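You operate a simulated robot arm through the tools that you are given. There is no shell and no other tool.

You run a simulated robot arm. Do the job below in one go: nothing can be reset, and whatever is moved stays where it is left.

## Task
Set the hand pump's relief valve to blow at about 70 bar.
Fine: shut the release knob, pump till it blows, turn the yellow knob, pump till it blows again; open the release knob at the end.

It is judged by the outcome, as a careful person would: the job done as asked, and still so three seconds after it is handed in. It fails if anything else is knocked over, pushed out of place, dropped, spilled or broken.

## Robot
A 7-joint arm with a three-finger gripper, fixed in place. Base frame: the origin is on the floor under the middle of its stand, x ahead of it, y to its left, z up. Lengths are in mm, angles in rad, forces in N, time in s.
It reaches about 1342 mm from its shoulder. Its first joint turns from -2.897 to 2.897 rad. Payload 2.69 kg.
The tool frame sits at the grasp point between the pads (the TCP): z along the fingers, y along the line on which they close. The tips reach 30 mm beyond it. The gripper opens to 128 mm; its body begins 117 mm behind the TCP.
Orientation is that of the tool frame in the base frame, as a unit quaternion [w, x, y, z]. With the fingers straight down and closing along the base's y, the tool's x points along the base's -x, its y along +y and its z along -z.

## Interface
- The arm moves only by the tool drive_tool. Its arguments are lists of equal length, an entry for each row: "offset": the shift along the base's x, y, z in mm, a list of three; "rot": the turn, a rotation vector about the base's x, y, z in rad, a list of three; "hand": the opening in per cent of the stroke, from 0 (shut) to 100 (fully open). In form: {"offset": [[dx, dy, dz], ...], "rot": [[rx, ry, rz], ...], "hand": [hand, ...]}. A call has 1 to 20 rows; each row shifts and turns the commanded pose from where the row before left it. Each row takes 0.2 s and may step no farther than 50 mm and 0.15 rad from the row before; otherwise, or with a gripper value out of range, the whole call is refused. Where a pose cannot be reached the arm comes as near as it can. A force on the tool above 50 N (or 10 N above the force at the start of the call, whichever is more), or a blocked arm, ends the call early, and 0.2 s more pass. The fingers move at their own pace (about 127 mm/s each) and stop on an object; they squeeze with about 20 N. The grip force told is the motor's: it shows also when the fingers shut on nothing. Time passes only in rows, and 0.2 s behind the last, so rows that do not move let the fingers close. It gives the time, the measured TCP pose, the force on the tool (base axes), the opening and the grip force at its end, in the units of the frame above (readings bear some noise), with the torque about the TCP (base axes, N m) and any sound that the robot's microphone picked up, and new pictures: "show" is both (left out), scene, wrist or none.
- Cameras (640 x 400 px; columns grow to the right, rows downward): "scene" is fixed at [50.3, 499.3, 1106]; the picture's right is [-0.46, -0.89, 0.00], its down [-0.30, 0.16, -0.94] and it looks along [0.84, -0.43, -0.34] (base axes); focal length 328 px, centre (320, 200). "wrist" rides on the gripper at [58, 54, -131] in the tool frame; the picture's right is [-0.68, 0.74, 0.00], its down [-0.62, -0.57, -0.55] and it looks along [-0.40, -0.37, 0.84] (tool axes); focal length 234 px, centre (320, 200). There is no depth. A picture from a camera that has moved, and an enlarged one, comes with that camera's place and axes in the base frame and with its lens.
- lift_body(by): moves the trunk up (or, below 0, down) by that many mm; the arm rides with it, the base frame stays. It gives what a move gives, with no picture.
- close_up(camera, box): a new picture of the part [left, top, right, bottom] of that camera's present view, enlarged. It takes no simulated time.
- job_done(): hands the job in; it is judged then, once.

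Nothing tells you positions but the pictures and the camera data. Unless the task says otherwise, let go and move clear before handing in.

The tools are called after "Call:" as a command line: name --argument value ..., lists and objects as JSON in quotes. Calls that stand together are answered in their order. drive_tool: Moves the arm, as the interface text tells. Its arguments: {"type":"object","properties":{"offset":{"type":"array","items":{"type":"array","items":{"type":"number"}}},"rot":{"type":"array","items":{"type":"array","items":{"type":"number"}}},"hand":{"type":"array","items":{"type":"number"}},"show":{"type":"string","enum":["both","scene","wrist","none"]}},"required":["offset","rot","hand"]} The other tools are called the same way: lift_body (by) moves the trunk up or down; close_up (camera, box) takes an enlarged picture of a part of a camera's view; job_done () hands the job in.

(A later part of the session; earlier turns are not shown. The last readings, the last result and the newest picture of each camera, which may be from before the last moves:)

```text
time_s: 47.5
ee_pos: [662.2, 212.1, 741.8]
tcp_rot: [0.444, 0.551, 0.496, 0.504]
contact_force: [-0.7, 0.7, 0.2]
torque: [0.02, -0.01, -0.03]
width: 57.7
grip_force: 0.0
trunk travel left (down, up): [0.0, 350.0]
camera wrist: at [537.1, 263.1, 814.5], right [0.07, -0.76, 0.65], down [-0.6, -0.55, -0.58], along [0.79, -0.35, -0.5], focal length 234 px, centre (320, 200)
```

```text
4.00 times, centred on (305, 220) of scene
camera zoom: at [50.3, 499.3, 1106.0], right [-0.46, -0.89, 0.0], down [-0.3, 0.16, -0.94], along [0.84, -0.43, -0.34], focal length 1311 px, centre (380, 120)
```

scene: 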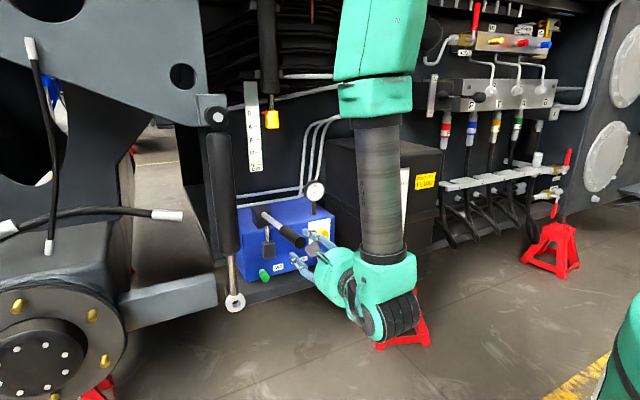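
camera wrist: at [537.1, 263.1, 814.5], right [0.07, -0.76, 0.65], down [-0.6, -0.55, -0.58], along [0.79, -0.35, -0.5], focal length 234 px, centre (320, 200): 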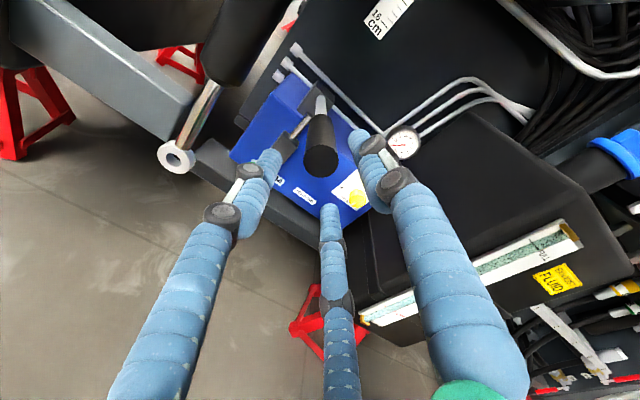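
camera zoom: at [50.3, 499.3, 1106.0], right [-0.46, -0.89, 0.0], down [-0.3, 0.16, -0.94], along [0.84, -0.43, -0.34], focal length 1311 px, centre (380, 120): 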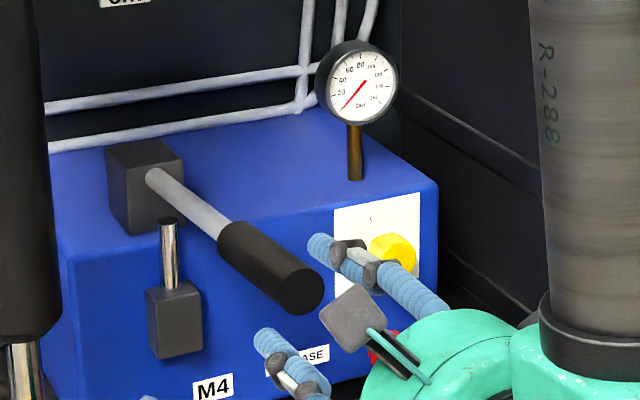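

The alignment is good and the gauge is visible in both views. I'll advance over the handle end and grip it.

Call:
drive_tool --offset '[[22, 0.3, -2.2], [22, 0.3, -2.2], [22, 0.3, -2.2], [0, 0, 0], [0, 0, 0], [0, 0, 0]]' --rot '[[0, 0, 0], [0, 0, 0], [0, 0, 0], [0, 0, 0], [0, 0, 0], [0, 0, 0]]' --hand '[45, 45, 45, 20, 0, 0]' --show "both"

Call:
close_up --camera "wrist" --box '[220, 60, 400, 230]'

```text
time_s: 49.0
ee_pos: [729.8, 209.5, 732.2]
tcp_rot: [0.444, 0.554, 0.495, 0.502]
contact_force: [21.7, -41.8, -16.7]
torque: [-0.21, 0.38, -1.24]
width: 30.2
grip_force: 45.3
trunk travel left (down, up): [0.0, 350.0]
camera wrist: at [604.9, 261.3, 806.2], right [0.07, -0.76, 0.65], down [-0.61, -0.55, -0.57], along [0.79, -0.35, -0.5], focal length 234 px, centre (320, 200)
```

scene: 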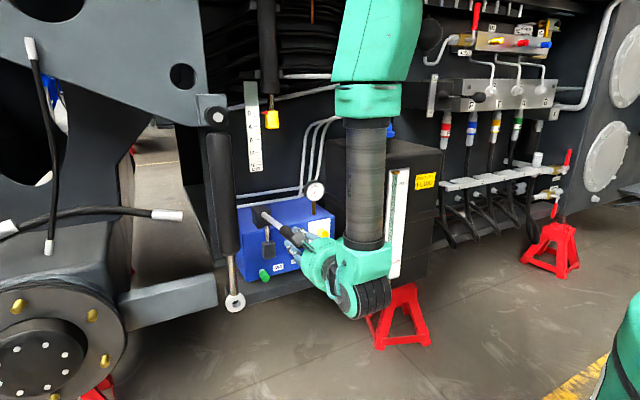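
wrist: 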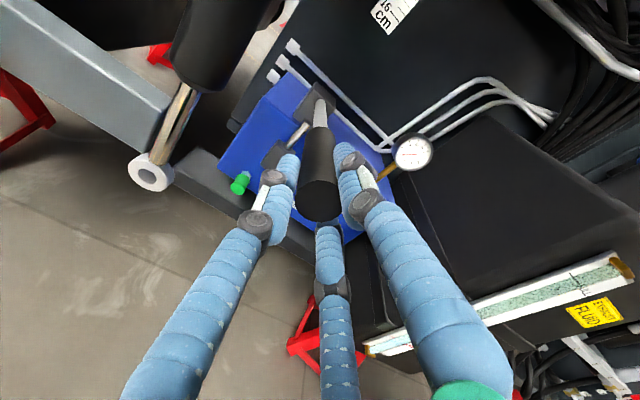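

```text
2.35 times, centred on (310, 145) of wrist
camera zoom: at [604.9, 261.3, 806.2], right [0.07, -0.76, 0.65], down [-0.61, -0.55, -0.57], along [0.79, -0.35, -0.5], focal length 551 px, centre (344, 329)
```

zoom: 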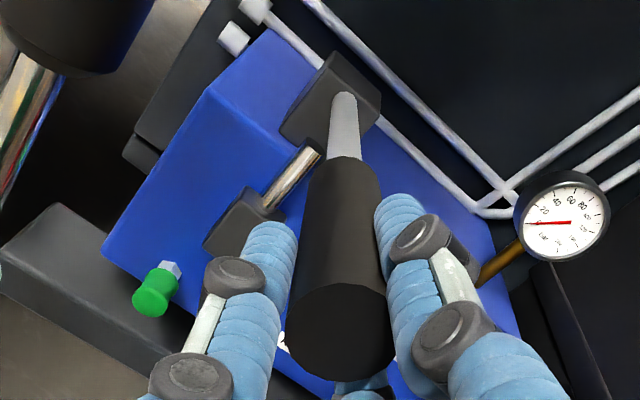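

The grip is closed but there's a sideways load, so the handle sits a few millimetres to the right. I'll relieve that first.

Call:
drive_tool --offset '[[0, -3, 0], [0, -2, 0], [0, 0, 0]]' --rot '[[0, 0, 0], [0, 0, 0], [0, 0, 0]]' --hand '[0, 0, 0]' --show "none"

```text
time_s: 49.8
ee_pos: [729.8, 208.2, 732.0]
tcp_rot: [0.441, 0.552, 0.497, 0.503]
contact_force: [28.1, -10.7, -37.4]
torque: [0.23, 1.0, -0.1]
width: 30.0
grip_force: 45.5
trunk travel left (down, up): [0.0, 350.0]
```

Call:
drive_tool --offset '[[1, -1, -2], [1, 0, -1], [0, 0, 0]]' --rot '[[0, 0, 0], [0, 0, 0], [0, 0, 0]]' --hand '[0, 0, 0]' --show "none"

```text
time_s: 50.5
ee_pos: [727.5, 208.8, 732.9]
tcp_rot: [0.443, 0.551, 0.496, 0.504]
contact_force: [-27.8, 22.7, -7.0]
torque: [0.14, 0.29, 0.8]
width: 30.2
grip_force: 45.1
trunk travel left (down, up): [0.0, 350.0]
```

Call:
drive_tool --offset '[[-0.8, 0.6, 0], [0, 0, 0]]' --rot '[[0, 0, 0], [0, 0, 0]]' --hand '[0, 0]' --show "none"

```text
time_s: 51.1
ee_pos: [729.7, 208.4, 733.3]
tcp_rot: [0.443, 0.551, 0.496, 0.504]
contact_force: [-27.4, 25.2, -5.8]
torque: [0.09, 0.24, 0.83]
width: 30.3
grip_force: 45.0
trunk travel left (down, up): [0.0, 350.0]
```

Squeezing adds internal forces. A loose cage around the handle will push it up and down just as well, so I'll ease the fingers to just wider than the handle.

Call:
drive_tool --offset '[[0, 0, 0], [0, 0, 0], [0, 0, 0]]' --rot '[[0, 0, 0], [0, 0, 0], [0, 0, 0]]' --hand '[29, 29, 29]' --show "wrist"

Call:
close_up --camera "wrist" --box '[220, 60, 440, 230]'

```text
time_s: 52.0
ee_pos: [731.2, 208.3, 732.2]
tcp_rot: [0.444, 0.552, 0.494, 0.504]
contact_force: [-1.1, -0.2, 0.3]
torque: [-0.02, -0.04, -0.02]
width: 37.1
grip_force: 0.1
trunk travel left (down, up): [0.0, 350.0]
camera wrist: at [605.2, 258.9, 805.4], right [0.07, -0.76, 0.65], down [-0.6, -0.55, -0.58], along [0.79, -0.35, -0.5], focal length 234 px, centre (320, 200)
```

wrist: 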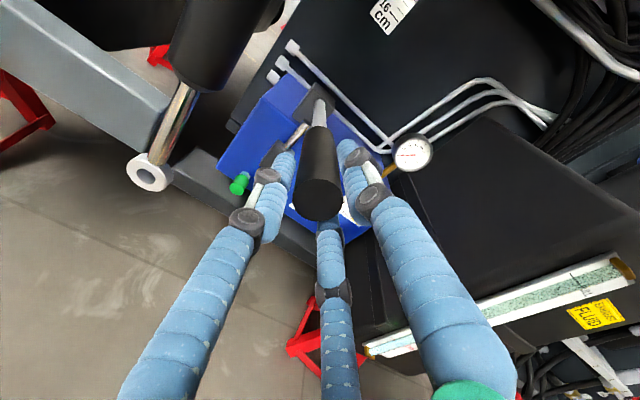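

```text
2.35 times, centred on (330, 145) of wrist
camera zoom: at [605.2, 258.9, 805.4], right [0.07, -0.76, 0.65], down [-0.6, -0.55, -0.58], along [0.79, -0.35, -0.5], focal length 551 px, centre (296, 329)
```

zoom: 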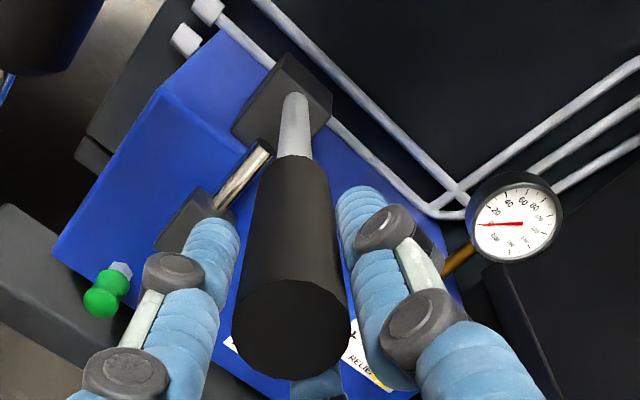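

The handle is caged with no load. I'll push down along the lever's arc in small steps and check the force, sound and gauge.

Call:
drive_tool --offset '[[-0.9, 0, -14.7], [-0.3, 0, -14.8], [0.5, 0, -14.7]]' --rot '[[0, -0.05, 0], [0, -0.05, 0], [0, -0.05, 0]]' --hand '[29, 29, 29]' --show "scene"

Call:
close_up --camera "scene" --box '[298, 175, 338, 200]'

Call:
close_up --camera "scene" --box '[240, 180, 350, 280]'

```text
time_s: 52.8
ee_pos: [727.6, 209.0, 688.7]
tcp_rot: [0.479, 0.512, 0.461, 0.544]
contact_force: [2.3, -1.0, 2.9]
torque: [0.0, 0.15, 0.01]
width: 39.5
grip_force: 2.8
trunk travel left (down, up): [0.0, 350.0]
```

scene: 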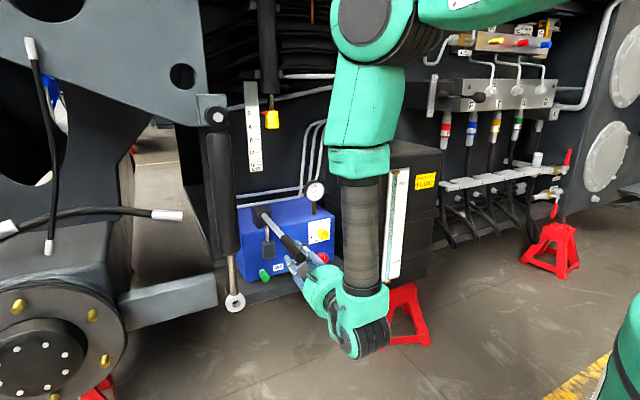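

```text
16.00 times, centred on (318, 188) of scene
camera zoom: at [50.3, 499.3, 1106.0], right [-0.46, -0.89, 0.0], down [-0.3, 0.16, -0.94], along [0.84, -0.43, -0.34], focal length 5243 px, centre (352, 400)
```

zoom: 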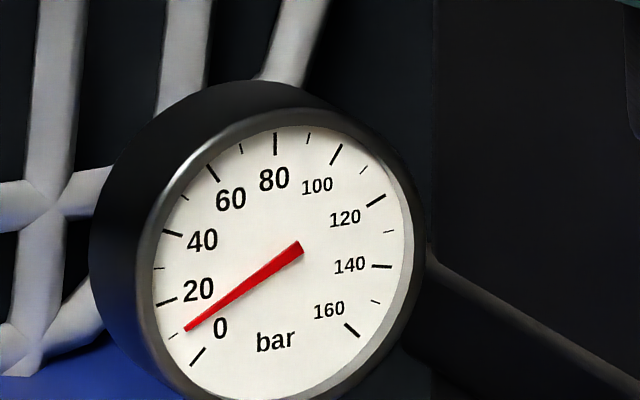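

```text
4.00 times, centred on (295, 230) of scene
camera zoom: at [50.3, 499.3, 1106.0], right [-0.46, -0.89, 0.0], down [-0.3, 0.16, -0.94], along [0.84, -0.43, -0.34], focal length 1311 px, centre (420, 80)
```

zoom: 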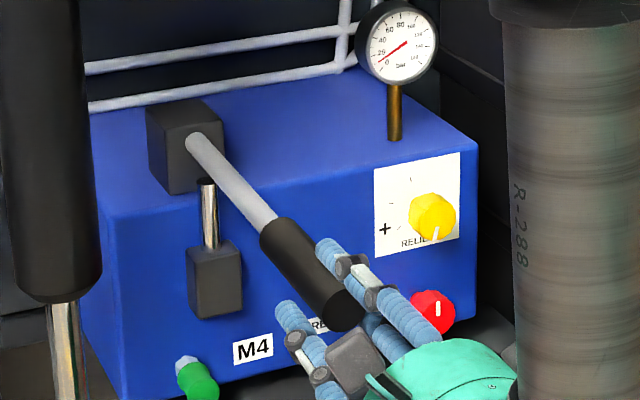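

It works: the gauge rose to about 10 bar, so the release is holding. I'll continue the downstroke to find the bottom of the travel.

Call:
drive_tool --offset '[[1.2, 0, -14.7], [2.0, 0, -14.6], [2.7, 0, -14.5], [3.4, 0, -14.4]]' --rot '[[0, -0.05, 0], [0, -0.05, 0], [0, -0.05, 0], [0, -0.05, 0]]' --hand '[29, 29, 29, 29]' --show "scene"

Call:
close_up --camera "scene" --box '[298, 175, 338, 200]'

Call:
close_up --camera "scene" --box '[240, 180, 350, 280]'

```text
time_s: 53.8
ee_pos: [739.2, 207.8, 632.2]
tcp_rot: [0.523, 0.455, 0.41, 0.593]
contact_force: [-5.1, 1.4, 6.9]
torque: [-0.02, -0.03, -0.06]
width: 42.2
grip_force: 3.3
trunk travel left (down, up): [0.0, 350.0]
```

scene: 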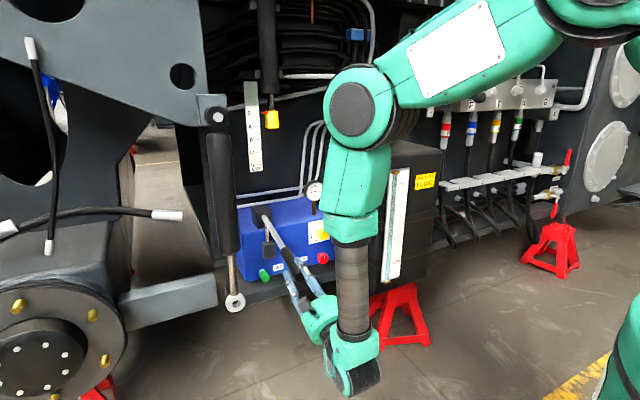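

```text
16.00 times, centred on (318, 188) of scene
camera zoom: at [50.3, 499.3, 1106.0], right [-0.46, -0.89, 0.0], down [-0.3, 0.16, -0.94], along [0.84, -0.43, -0.34], focal length 5243 px, centre (352, 400)
```

zoom: 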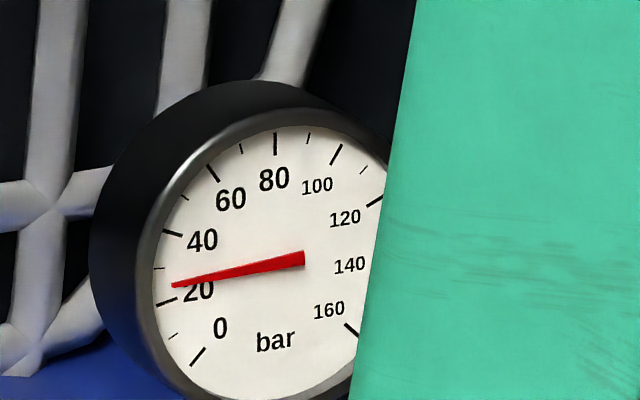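

```text
4.00 times, centred on (295, 230) of scene
camera zoom: at [50.3, 499.3, 1106.0], right [-0.46, -0.89, 0.0], down [-0.3, 0.16, -0.94], along [0.84, -0.43, -0.34], focal length 1311 px, centre (420, 80)
```

zoom: 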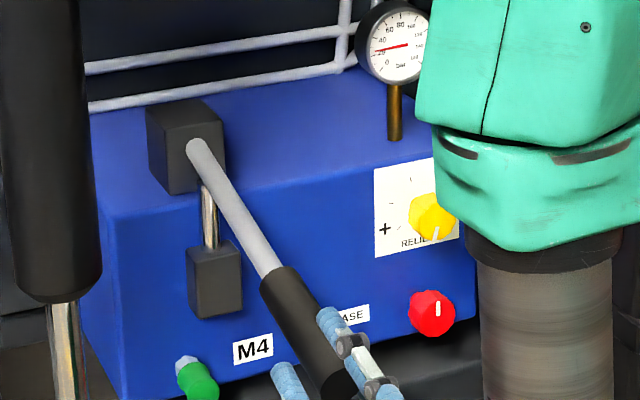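

About 25 bar after one stroke, and it holds with low force. I'll raise the lever and make another stroke, keeping the same arc.

Call:
drive_tool --offset '[[-6.1, 0, 28.9], [-3.2, 0, 29.3], [-0.2, 0, 29.5], [0.9, 0, 14.7]]' --rot '[[0, 0.1, 0], [0, 0.1, 0], [0, 0.1, 0], [0, 0.05, 0]]' --hand '[29, 29, 29, 29]' --show "scene"

Call:
close_up --camera "scene" --box '[298, 175, 338, 200]'

Call:
close_up --camera "scene" --box '[240, 180, 350, 280]'

```text
time_s: 54.8
ee_pos: [731.6, 208.0, 733.4]
tcp_rot: [0.442, 0.552, 0.497, 0.503]
contact_force: [-0.5, 0.3, -0.8]
torque: [0.0, -0.04, -0.03]
width: 37.1
grip_force: 0.1
trunk travel left (down, up): [0.0, 350.0]
```

scene: 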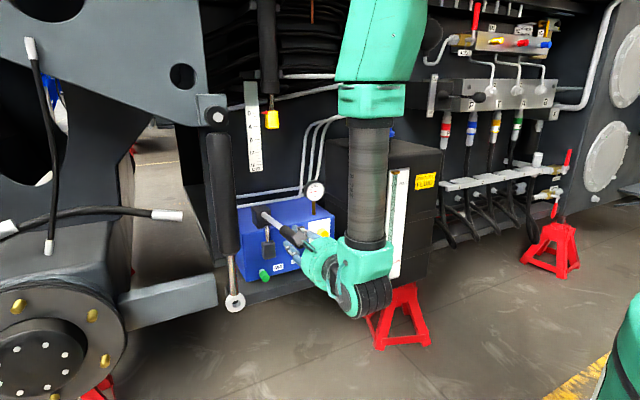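

```text
16.00 times, centred on (318, 188) of scene
camera zoom: at [50.3, 499.3, 1106.0], right [-0.46, -0.89, 0.0], down [-0.3, 0.16, -0.94], along [0.84, -0.43, -0.34], focal length 5243 px, centre (352, 400)
```

zoom: 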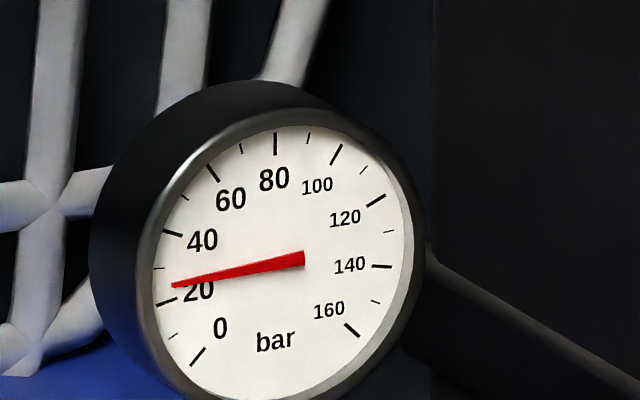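

```text
4.00 times, centred on (295, 230) of scene
camera zoom: at [50.3, 499.3, 1106.0], right [-0.46, -0.89, 0.0], down [-0.3, 0.16, -0.94], along [0.84, -0.43, -0.34], focal length 1311 px, centre (420, 80)
```

zoom: 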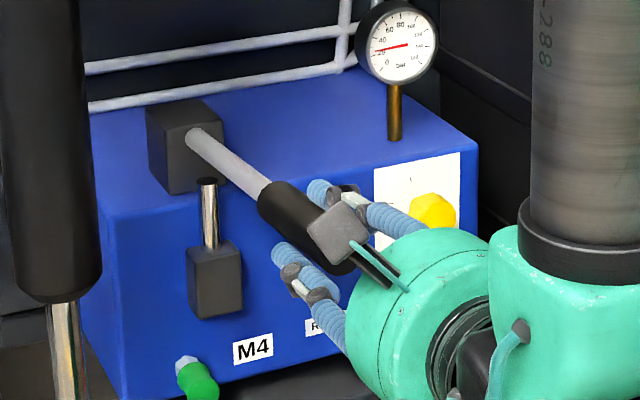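

The pressure holds at 25 bar on the upstroke. I'll continue stroking and read the gauge each cycle.

Call:
drive_tool --offset '[[-1.2, 0, -29.5], [1.7, 0, -29.4], [4.7, 0, -29.1], [3.4, 0, -14.4]]' --rot '[[0, -0.1, 0], [0, -0.1, 0], [0, -0.1, 0], [0, -0.05, 0]]' --hand '[29, 29, 29, 29]' --show "none"

Call:
close_up --camera "scene" --box '[298, 175, 338, 200]'

```text
time_s: 55.8
ee_pos: [737.8, 207.0, 630.3]
tcp_rot: [0.523, 0.455, 0.41, 0.592]
contact_force: [-6.6, 3.1, 11.5]
torque: [-0.07, 0.1, -0.08]
width: 45.3
grip_force: 6.0
trunk travel left (down, up): [0.0, 350.0]
```

```text
16.00 times, centred on (318, 188) of scene
camera zoom: at [50.3, 499.3, 1106.0], right [-0.46, -0.89, 0.0], down [-0.3, 0.16, -0.94], along [0.84, -0.43, -0.34], focal length 5243 px, centre (352, 400)
```

zoom: 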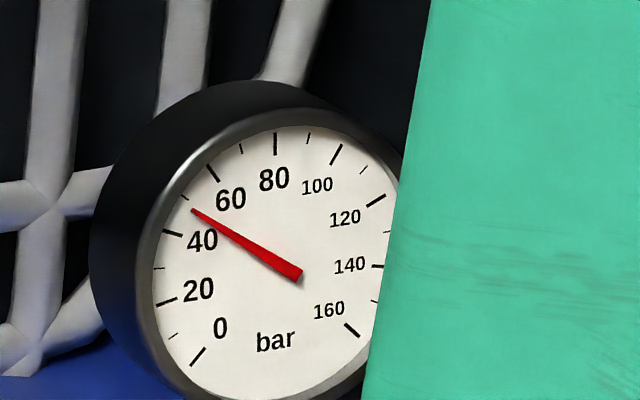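

About 46 bar. I'll do the next cycle with the fingers slightly snugger so the handle doesn't push them open.

Call:
drive_tool --offset '[[-6.1, 0, 28.9], [-3.2, 0, 29.3], [-0.2, 0, 29.5], [0.9, 0, 14.7], [0, 0, 0], [-1.2, 0, -29.5], [1.7, 0, -29.4], [4.7, 0, -29.1], [3.4, 0, -14.4]]' --rot '[[0, 0.1, 0], [0, 0.1, 0], [0, 0.1, 0], [0, 0.05, 0], [0, 0, 0], [0, -0.1, 0], [0, -0.1, 0], [0, -0.1, 0], [0, -0.05, 0]]' --hand '[29, 29, 29, 29, 25, 25, 25, 25, 25]' --show "none"

Call:
close_up --camera "scene" --box '[298, 175, 338, 200]'

```text
time_s: 57.8
ee_pos: [737.9, 210.3, 630.2]
tcp_rot: [0.524, 0.454, 0.41, 0.592]
contact_force: [-5.6, -16.6, 16.5]
torque: [0.34, 0.14, 0.16]
width: 44.7
grip_force: 9.1
trunk travel left (down, up): [0.0, 350.0]
```

```text
16.00 times, centred on (318, 188) of scene
camera zoom: at [50.3, 499.3, 1106.0], right [-0.46, -0.89, 0.0], down [-0.3, 0.16, -0.94], along [0.84, -0.43, -0.34], focal length 5243 px, centre (352, 400)
```

zoom: 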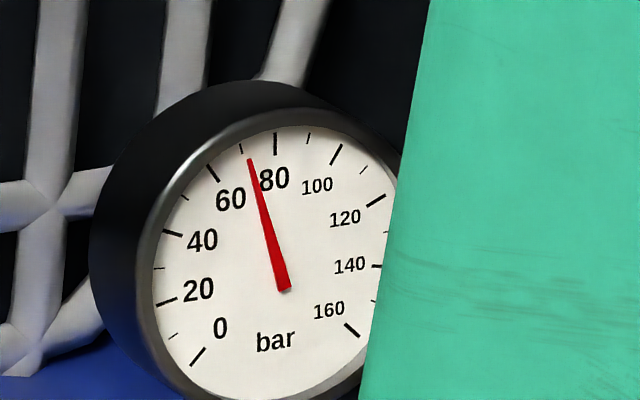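

About 71 bar and no blow yet, so the relief is currently set higher. I'll do another cycle in smaller down-steps to catch the blow.

Call:
drive_tool --offset '[[-6.1, 0, 28.9], [-3.2, 0, 29.3], [-0.2, 0, 29.5], [0.9, 0, 14.7], [0, 0, 0], [-1.2, -1, -29.5], [0.5, 0, -14.7]]' --rot '[[0, 0.1, 0], [0, 0.1, 0], [0, 0.1, 0], [0, 0.05, 0], [0, 0, 0], [0, -0.1, 0], [0, -0.05, 0]]' --hand '[29, 29, 29, 29, 25, 25, 25]' --show "none"

Call:
close_up --camera "scene" --box '[298, 175, 338, 200]'

```text
time_s: 59.4
ee_pos: [727.8, 206.1, 689.6]
tcp_rot: [0.48, 0.512, 0.459, 0.545]
contact_force: [9.4, 2.7, 16.1]
torque: [-0.07, 0.41, -0.02]
width: 42.4
grip_force: 7.6
trunk travel left (down, up): [0.0, 350.0]
```

```text
16.00 times, centred on (318, 188) of scene
camera zoom: at [50.3, 499.3, 1106.0], right [-0.46, -0.89, 0.0], down [-0.3, 0.16, -0.94], along [0.84, -0.43, -0.34], focal length 5243 px, centre (352, 400)
```

zoom: 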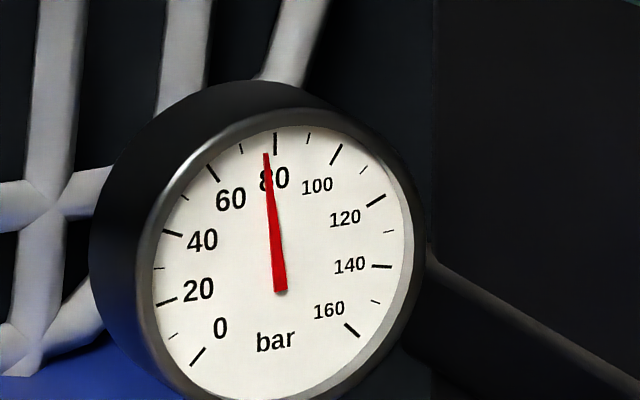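

About 77 bar and climbing. I'll continue this downstroke.

Call:
drive_tool --offset '[[1.2, 0, -14.7], [2.0, 0, -14.6]]' --rot '[[0, -0.05, 0], [0, -0.05, 0]]' --hand '[25, 25]' --show "none"

Call:
close_up --camera "scene" --box '[298, 175, 338, 200]'

```text
time_s: 60.0
ee_pos: [729.5, 205.1, 658.8]
tcp_rot: [0.502, 0.484, 0.436, 0.569]
contact_force: [1.2, -5.7, 18.6]
torque: [0.1, 0.26, -0.02]
width: 44.5
grip_force: 9.1
trunk travel left (down, up): [0.0, 350.0]
```

```text
16.00 times, centred on (318, 188) of scene
camera zoom: at [50.3, 499.3, 1106.0], right [-0.46, -0.89, 0.0], down [-0.3, 0.16, -0.94], along [0.84, -0.43, -0.34], focal length 5243 px, centre (352, 400)
```

zoom: 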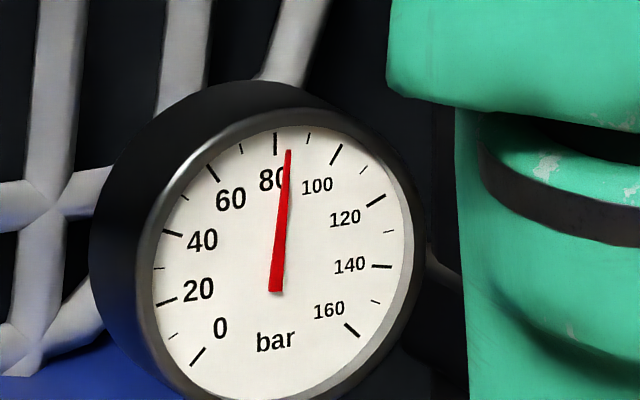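

About 84 bar with no blow yet. Continuing.

Call:
drive_tool --offset '[[2.7, 0, -14.5], [3.4, 0, -14.4]]' --rot '[[0, -0.05, 0], [0, -0.05, 0]]' --hand '[25, 25]' --show "none"

Call:
close_up --camera "scene" --box '[298, 175, 338, 200]'

```text
time_s: 60.5
ee_pos: [736.1, 206.5, 630.8]
tcp_rot: [0.523, 0.454, 0.411, 0.592]
contact_force: [-13.9, 5.3, 18.8]
torque: [-0.16, -0.17, -0.07]
width: 45.8
grip_force: 10.5
trunk travel left (down, up): [0.0, 350.0]
```

```text
16.00 times, centred on (318, 188) of scene
camera zoom: at [50.3, 499.3, 1106.0], right [-0.46, -0.89, 0.0], down [-0.3, 0.16, -0.94], along [0.84, -0.43, -0.34], focal length 5243 px, centre (352, 400)
```

zoom: 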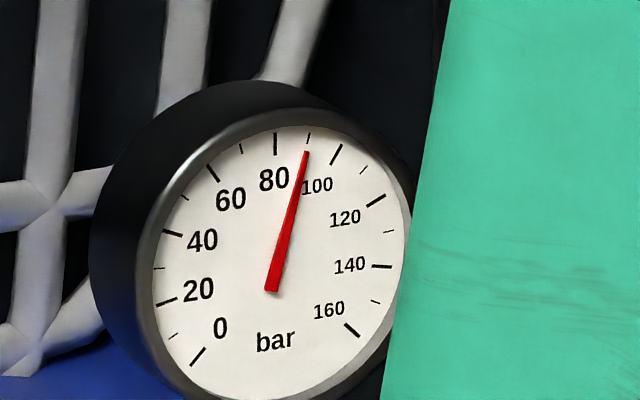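

About 91 bar. Another cycle, again in small down-steps.

Call:
drive_tool --offset '[[-6.1, 0, 28.9], [-3.2, 0, 29.3], [-0.2, 0, 29.5], [0.9, 0, 14.7], [0, 0, 0], [-1.2, 0, -29.5], [0.5, 0, -14.7]]' --rot '[[0, 0.1, 0], [0, 0.1, 0], [0, 0.1, 0], [0, 0.05, 0], [0, 0, 0], [0, -0.1, 0], [0, -0.05, 0]]' --hand '[29, 29, 29, 29, 25, 25, 25]' --show "none"

Call:
close_up --camera "scene" --box '[298, 175, 338, 200]'

```text
time_s: 62.1
ee_pos: [729.5, 205.5, 691.7]
tcp_rot: [0.481, 0.511, 0.459, 0.545]
contact_force: [5.5, -1.8, 19.2]
torque: [0.05, 0.4, -0.09]
width: 44.5
grip_force: 9.0
trunk travel left (down, up): [0.0, 350.0]
```

```text
16.00 times, centred on (318, 188) of scene
camera zoom: at [50.3, 499.3, 1106.0], right [-0.46, -0.89, 0.0], down [-0.3, 0.16, -0.94], along [0.84, -0.43, -0.34], focal length 5243 px, centre (352, 400)
```

zoom: 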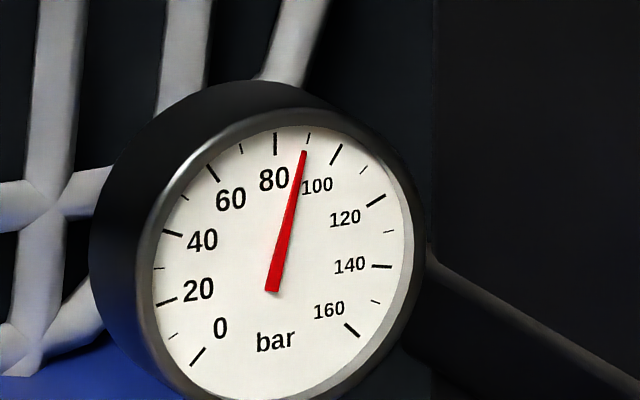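

Call:
drive_tool --offset '[[1.2, 0, -14.7], [2.0, 0, -14.6]]' --rot '[[0, -0.05, 0], [0, -0.05, 0]]' --hand '[25, 25]' --show "none"

Call:
close_up --camera "scene" --box '[298, 175, 338, 200]'

```text
time_s: 62.8
ee_pos: [731.6, 204.3, 661.7]
tcp_rot: [0.503, 0.485, 0.435, 0.568]
contact_force: [9.3, -7.8, 18.8]
torque: [0.15, 0.58, -0.11]
width: 44.6
grip_force: 9.5
trunk travel left (down, up): [0.0, 350.0]
```

```text
16.00 times, centred on (318, 188) of scene
camera zoom: at [50.3, 499.3, 1106.0], right [-0.46, -0.89, 0.0], down [-0.3, 0.16, -0.94], along [0.84, -0.43, -0.34], focal length 5243 px, centre (352, 400)
```

zoom: 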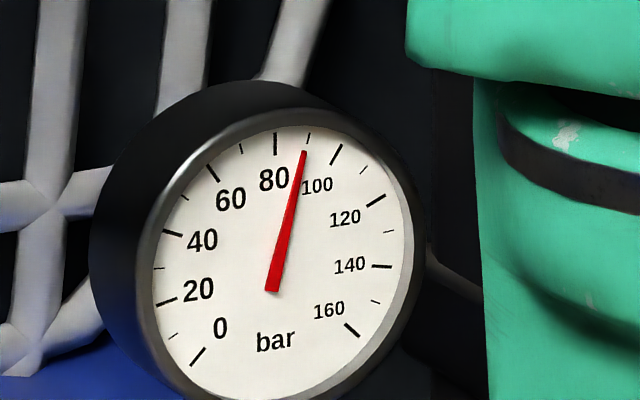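

The gauge stays at about 90–91 bar although I keep pushing. I'll check that the lever is actually moving.

Call:
close_up --camera "scene" --box '[240, 180, 350, 280]'

Call:
drive_tool --offset '[[2.7, 0, -14.5], [3.4, 0, -14.4]]' --rot '[[0, -0.05, 0], [0, -0.05, 0]]' --hand '[25, 25]' --show "both"

Call:
close_up --camera "scene" --box '[240, 180, 350, 280]'

Call:
close_up --camera "scene" --box '[298, 175, 338, 200]'

```text
4.00 times, centred on (295, 230) of scene
camera zoom: at [50.3, 499.3, 1106.0], right [-0.46, -0.89, 0.0], down [-0.3, 0.16, -0.94], along [0.84, -0.43, -0.34], focal length 1311 px, centre (420, 80)
```

zoom: 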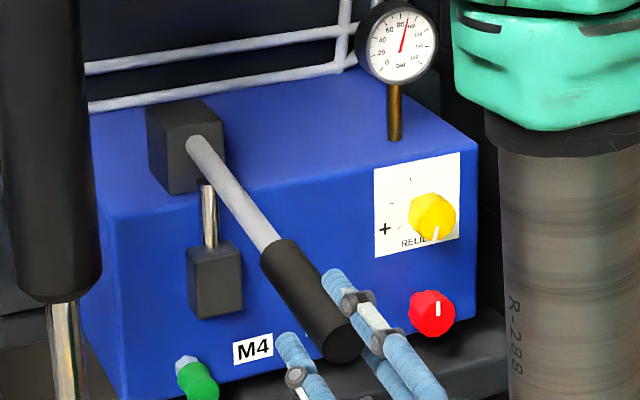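

```text
time_s: 63.4
ee_pos: [736.6, 204.7, 631.4]
tcp_rot: [0.522, 0.456, 0.411, 0.592]
contact_force: [-5.2, -1.2, 19.9]
torque: [-0.01, 0.12, 0.21]
width: 45.6
grip_force: 10.3
trunk travel left (down, up): [0.0, 350.0]
camera wrist: at [594.1, 255.0, 656.9], right [-0.15, -0.76, 0.64], down [-0.37, -0.55, -0.75], along [0.92, -0.35, -0.19], focal length 234 px, centre (320, 200)
```

scene: 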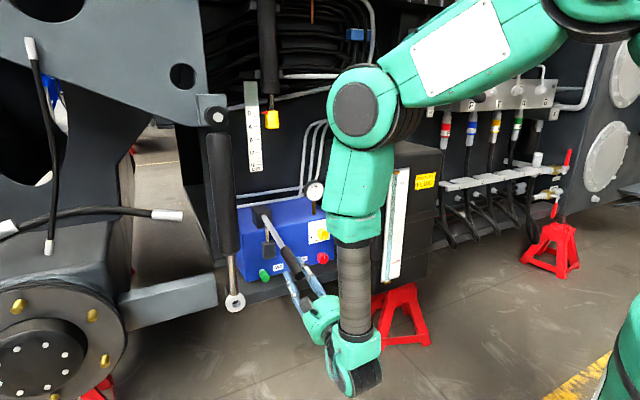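
wrist: 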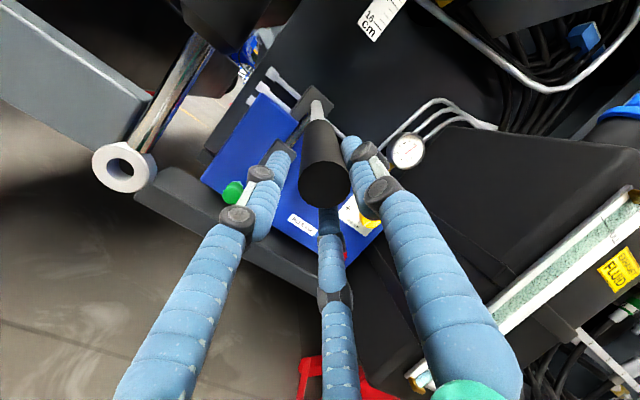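

```text
4.00 times, centred on (295, 230) of scene
camera zoom: at [50.3, 499.3, 1106.0], right [-0.46, -0.89, 0.0], down [-0.3, 0.16, -0.94], along [0.84, -0.43, -0.34], focal length 1311 px, centre (420, 80)
```

zoom: 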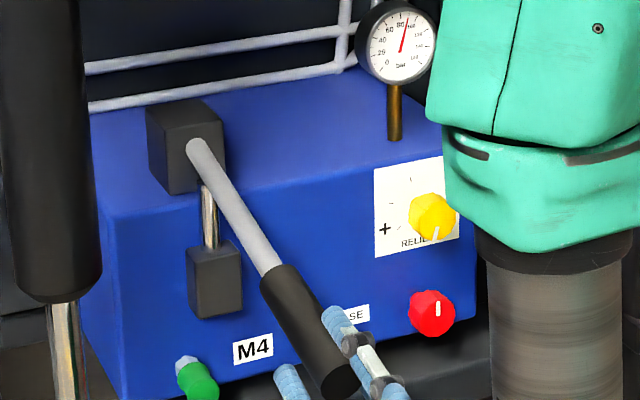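

```text
16.00 times, centred on (318, 188) of scene
camera zoom: at [50.3, 499.3, 1106.0], right [-0.46, -0.89, 0.0], down [-0.3, 0.16, -0.94], along [0.84, -0.43, -0.34], focal length 5243 px, centre (352, 400)
```

zoom: 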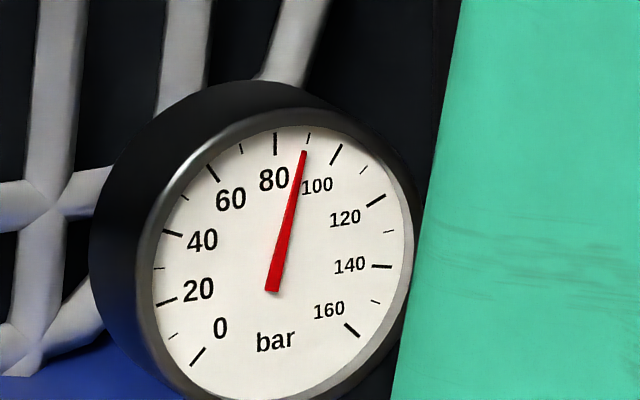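

The lever is moving, yet the gauge holds at 90 bar: the relief is blowing at about 90 bar, so it must come down about 20. I'll return the lever to its rest height, open the fingers and back off.

Call:
drive_tool --offset '[[-6.1, 0, 28.9], [-3.2, 0, 29.3], [-0.2, 0, 29.5], [0.9, 0, 14.7], [0, 1, 0], [0, 1, 0], [-20, 0, 2], [-20, 0, 2], [-20, 0, 2], [-20, 0, 2]]' --rot '[[0, 0.1, 0], [0, 0.1, 0], [0, 0.1, 0], [0, 0.05, 0], [0, 0, 0], [0, 0, 0], [0, 0, 0], [0, 0, 0], [0, 0, 0], [0, 0, 0]]' --hand '[29, 29, 29, 29, 45, 45, 45, 45, 45, 45]' --show "both"

Call:
close_up --camera "scene" --box '[240, 180, 350, 280]'

Call:
close_up --camera "scene" --box '[298, 175, 338, 200]'

```text
time_s: 65.5
ee_pos: [650.0, 207.9, 741.6]
tcp_rot: [0.443, 0.551, 0.496, 0.503]
contact_force: [-0.1, -1.0, 0.4]
torque: [-0.02, -0.01, 0.01]
width: 57.5
grip_force: 0.0
trunk travel left (down, up): [0.0, 350.0]
camera wrist: at [524.7, 259.3, 814.5], right [0.07, -0.76, 0.65], down [-0.6, -0.55, -0.57], along [0.79, -0.35, -0.5], focal length 234 px, centre (320, 200)
```

scene: 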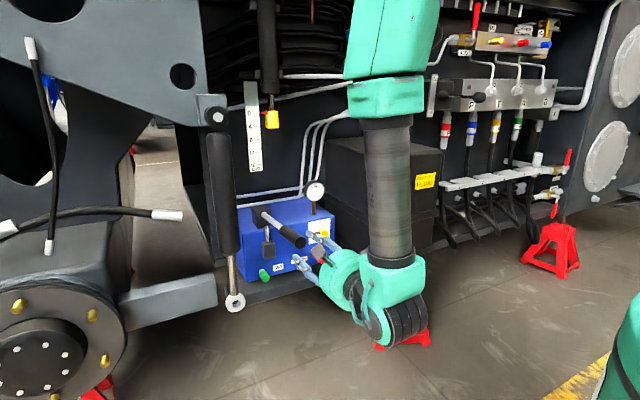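
wrist: 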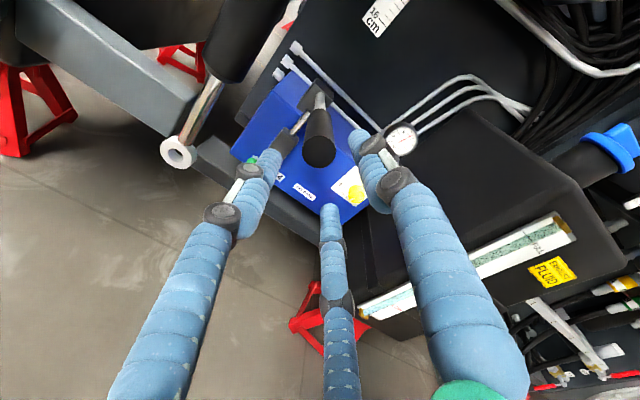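

```text
4.00 times, centred on (295, 230) of scene
camera zoom: at [50.3, 499.3, 1106.0], right [-0.46, -0.89, 0.0], down [-0.3, 0.16, -0.94], along [0.84, -0.43, -0.34], focal length 1311 px, centre (420, 80)
```

zoom: 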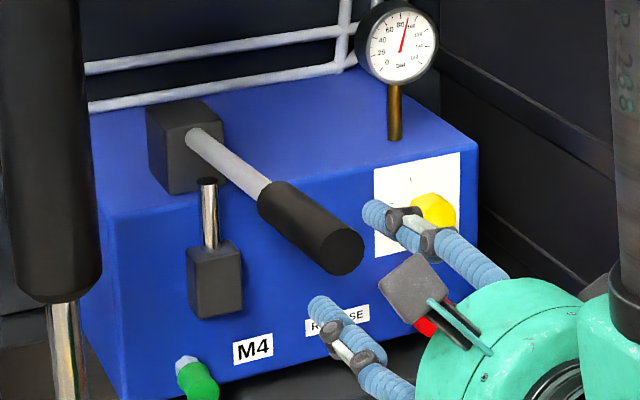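

```text
16.00 times, centred on (318, 188) of scene
camera zoom: at [50.3, 499.3, 1106.0], right [-0.46, -0.89, 0.0], down [-0.3, 0.16, -0.94], along [0.84, -0.43, -0.34], focal length 5243 px, centre (352, 400)
```

zoom: 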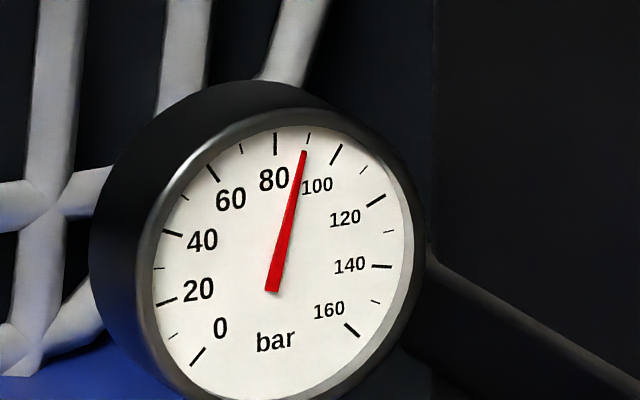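

The gauge holds at 90 bar and the lever stays up. Now I'll yaw, slide right and unwind the roll on the way to the yellow knob.

Call:
drive_tool --offset '[[0, -10, -5], [0, -10, -5], [0, -10, -8], [0, -10, -8], [0, -10, -8], [0, -10, -8], [0, -10, -8], [0, -10, -8], [0, -10, -8], [0, -10, -8], [0, -10, -8], [0, -10, -8], [0, -10, -8], [0, -10, -8], [0, -10, -8], [0, -10, -8], [0, -10, -8], [0, -10, -6]]' --rot '[[0, -0.05, -0.12], [0, -0.05, -0.12], [0.138, -0.037, 0], [0.138, -0.037, 0], [0.138, -0.037, 0], [0.138, -0.037, 0], [0.138, -0.037, 0], [0.138, -0.037, 0], [0.138, -0.037, 0], [0.138, -0.037, 0], [0.138, -0.037, 0], [0.138, -0.037, 0], [0.138, -0.037, 0], [0.138, -0.037, 0], [0.138, -0.037, 0], [0.138, -0.037, 0], [0.138, -0.037, 0], [0.138, -0.037, 0]]' --hand '[45, 45, 45, 45, 45, 45, 45, 45, 45, 45, 45, 45, 45, 45, 45, 45, 45, 45]' --show "both"

```text
time_s: 69.3
ee_pos: [648.6, 27.3, 603.8]
tcp_rot: [-0.2, 0.59, -0.373, 0.688]
contact_force: [0.0, -0.1, -0.4]
torque: [-0.01, 0.0, -0.03]
width: 57.7
grip_force: 0.0
trunk travel left (down, up): [0.0, 350.0]
camera wrist: at [501.3, -11.6, 599.1], right [0.03, 0.01, -1.0], down [-0.29, 0.96, 0.0], along [0.96, 0.29, 0.03], focal length 234 px, centre (320, 200)
```

scene: 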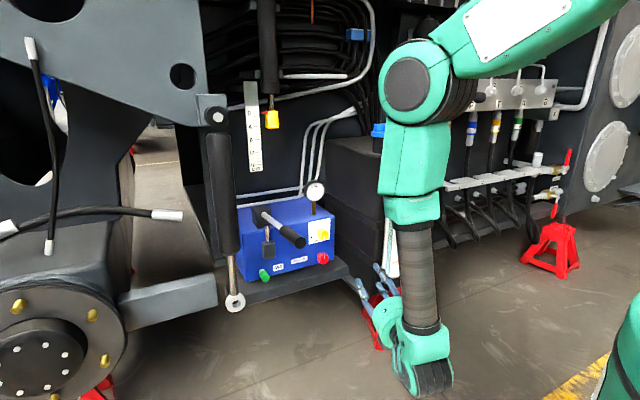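
wrist: 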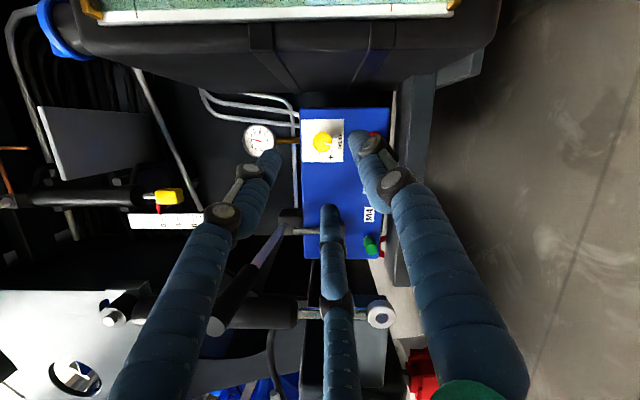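

Clear and in line. I'll move forward to a standoff in front of the yellow knob and take out some yaw.

Call:
drive_tool --offset '[[32, 0, 0], [32, 0, 0], [32, 0, 0], [32, 0, 0], [32, 0, 0], [32, 0, 0], [32, 0, 0], [12, 0, 0], [5, 0, 0]]' --rot '[[0, 0, 0], [0, 0, 0], [0, 0, 0], [0, 0, 0], [0, 0, 0], [0, 0, 0], [0, 0, 0], [0, 0.012, 0.045], [0, 0.012, 0.045]]' --hand '[45, 45, 45, 45, 45, 45, 45, 45, 45]' --show "both"

Call:
close_up --camera "wrist" --box '[240, 90, 400, 230]'

Call:
close_up --camera "scene" --box '[295, 210, 345, 270]'

```text
time_s: 71.3
ee_pos: [892.2, 28.9, 603.2]
tcp_rot: [-0.224, 0.615, -0.347, 0.671]
contact_force: [0.2, -0.8, 0.4]
torque: [0.02, -0.01, 0.0]
width: 57.8
grip_force: 0.1
trunk travel left (down, up): [0.0, 350.0]
camera wrist: at [748.2, -24.1, 603.0], right [0.0, 0.01, -1.0], down [-0.38, 0.93, 0.01], along [0.93, 0.38, 0.01], focal length 234 px, centre (320, 200)
```

scene: 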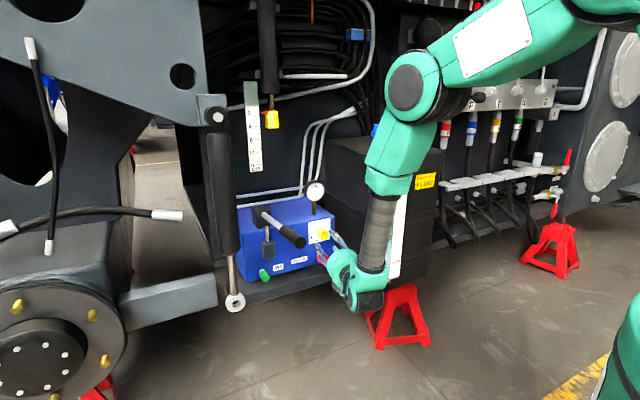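
wrist: 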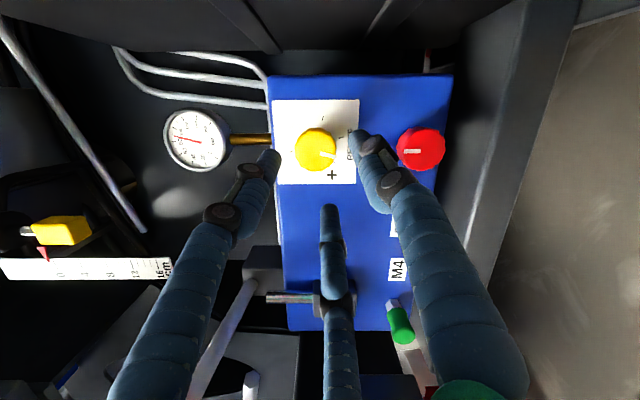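

```text
2.86 times, centred on (320, 160) of wrist
camera zoom: at [748.2, -24.1, 603.0], right [0.0, 0.01, -1.0], down [-0.38, 0.93, 0.01], along [0.93, 0.38, 0.01], focal length 669 px, centre (320, 314)
```

zoom: 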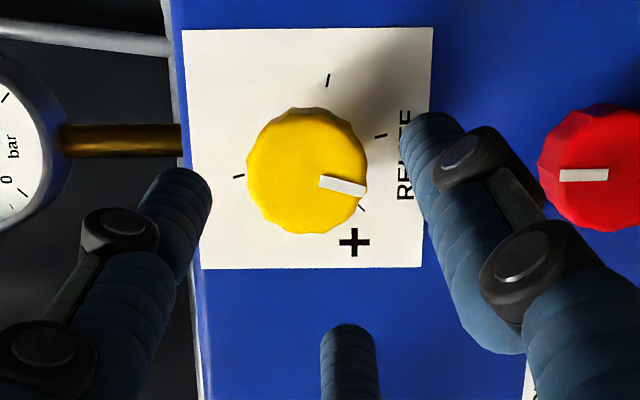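

```text
6.67 times, centred on (320, 240) of scene
camera zoom: at [50.3, 499.3, 1106.0], right [-0.46, -0.89, 0.0], down [-0.3, 0.16, -0.94], along [0.84, -0.43, -0.34], focal length 2185 px, centre (320, -67)
```

zoom: 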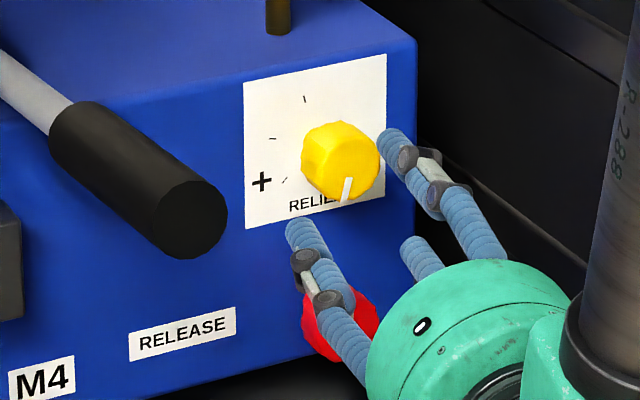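

The yellow knob's front is at about (965,15,609). I'll advance onto it and close the fingers.

Call:
drive_tool --offset '[[15, -3, 3], [15, -3, 3], [14, -2, 0], [14, -1.5, 0], [0, 0, 0], [0, 0, 0], [0, 0, 0]]' --rot '[[0, 0, 0], [0, 0, 0], [0, 0, 0], [0, 0, 0], [0, 0, 0], [0, 0, 0], [0, 0, 0]]' --hand '[45, 45, 45, 45, 45, 20, 0]' --show "wrist"

Call:
close_up --camera "wrist" --box '[240, 90, 400, 230]'

Call:
close_up --camera "scene" --box '[298, 175, 338, 200]'

```text
time_s: 73.0
ee_pos: [946.7, 18.3, 608.3]
tcp_rot: [-0.224, 0.616, -0.348, 0.671]
contact_force: [11.8, -22.4, -16.6]
torque: [0.1, -0.17, 0.13]
width: 38.3
grip_force: 45.3
trunk travel left (down, up): [0.0, 350.0]
camera wrist: at [803.2, -33.4, 607.7], right [0.0, 0.01, -1.0], down [-0.38, 0.93, 0.01], along [0.93, 0.38, 0.0], focal length 234 px, centre (320, 200)
```

wrist: 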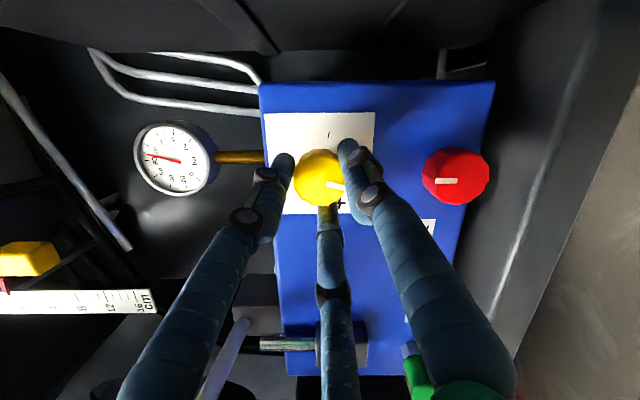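

```text
2.86 times, centred on (320, 160) of wrist
camera zoom: at [803.2, -33.4, 607.7], right [0.0, 0.01, -1.0], down [-0.38, 0.93, 0.01], along [0.93, 0.38, 0.0], focal length 669 px, centre (320, 314)
```

zoom: 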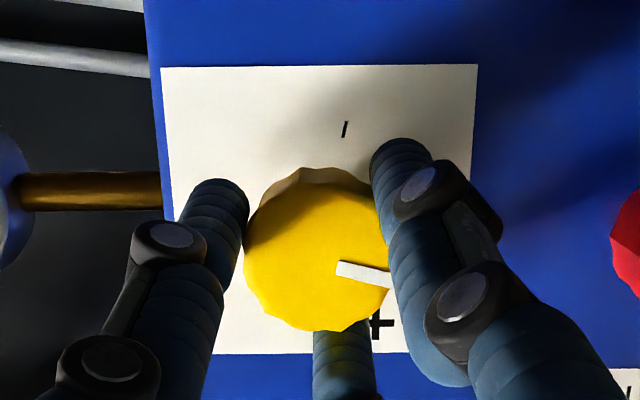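

```text
16.00 times, centred on (318, 188) of scene
camera zoom: at [50.3, 499.3, 1106.0], right [-0.46, -0.89, 0.0], down [-0.3, 0.16, -0.94], along [0.84, -0.43, -0.34], focal length 5243 px, centre (352, 400)
```

zoom: 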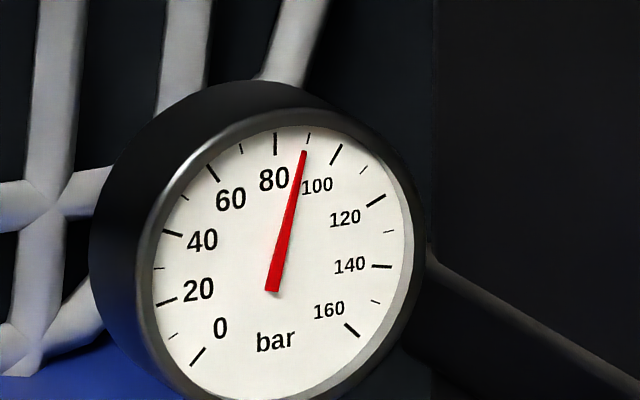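

Gripped at 38 mm and the gauge still reads 90. I'll turn counter-clockwise (away from "+") a little and watch the gauge.

Call:
drive_tool --offset '[[0, 0, 0], [0, 0, 0]]' --rot '[[-0.098, 0.019, 0], [-0.098, 0.019, 0]]' --hand '[0, 0]' --show "none"

Call:
close_up --camera "scene" --box '[298, 175, 338, 200]'

Call:
close_up --camera "wrist" --box '[240, 90, 400, 230]'

```text
time_s: 73.5
ee_pos: [948.6, 19.2, 608.5]
tcp_rot: [-0.156, 0.648, -0.285, 0.689]
contact_force: [14.2, -25.1, -22.7]
torque: [0.11, -0.51, 0.12]
width: 38.1
grip_force: 45.4
trunk travel left (down, up): [0.0, 350.0]
```

```text
16.00 times, centred on (318, 188) of scene
camera zoom: at [50.3, 499.3, 1106.0], right [-0.46, -0.89, 0.0], down [-0.3, 0.16, -0.94], along [0.84, -0.43, -0.34], focal length 5243 px, centre (352, 400)
```

zoom: 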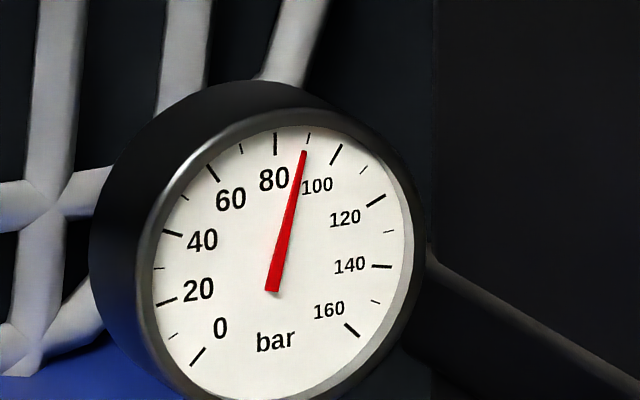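

```text
2.86 times, centred on (320, 160) of wrist
camera zoom: at [803.9, -32.1, 623.0], right [-0.04, -0.19, -0.98], down [-0.38, 0.91, -0.16], along [0.92, 0.37, -0.11], focal length 669 px, centre (320, 314)
```

zoom: 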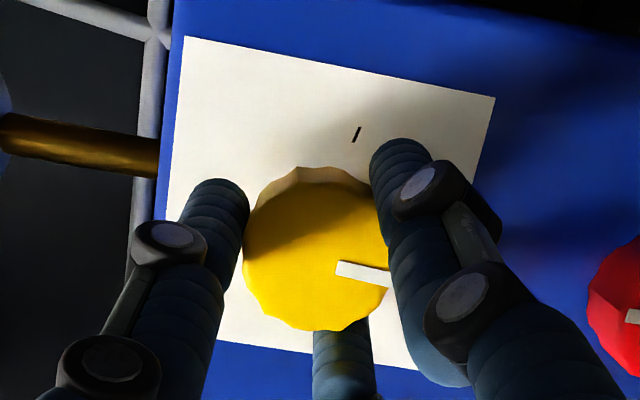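

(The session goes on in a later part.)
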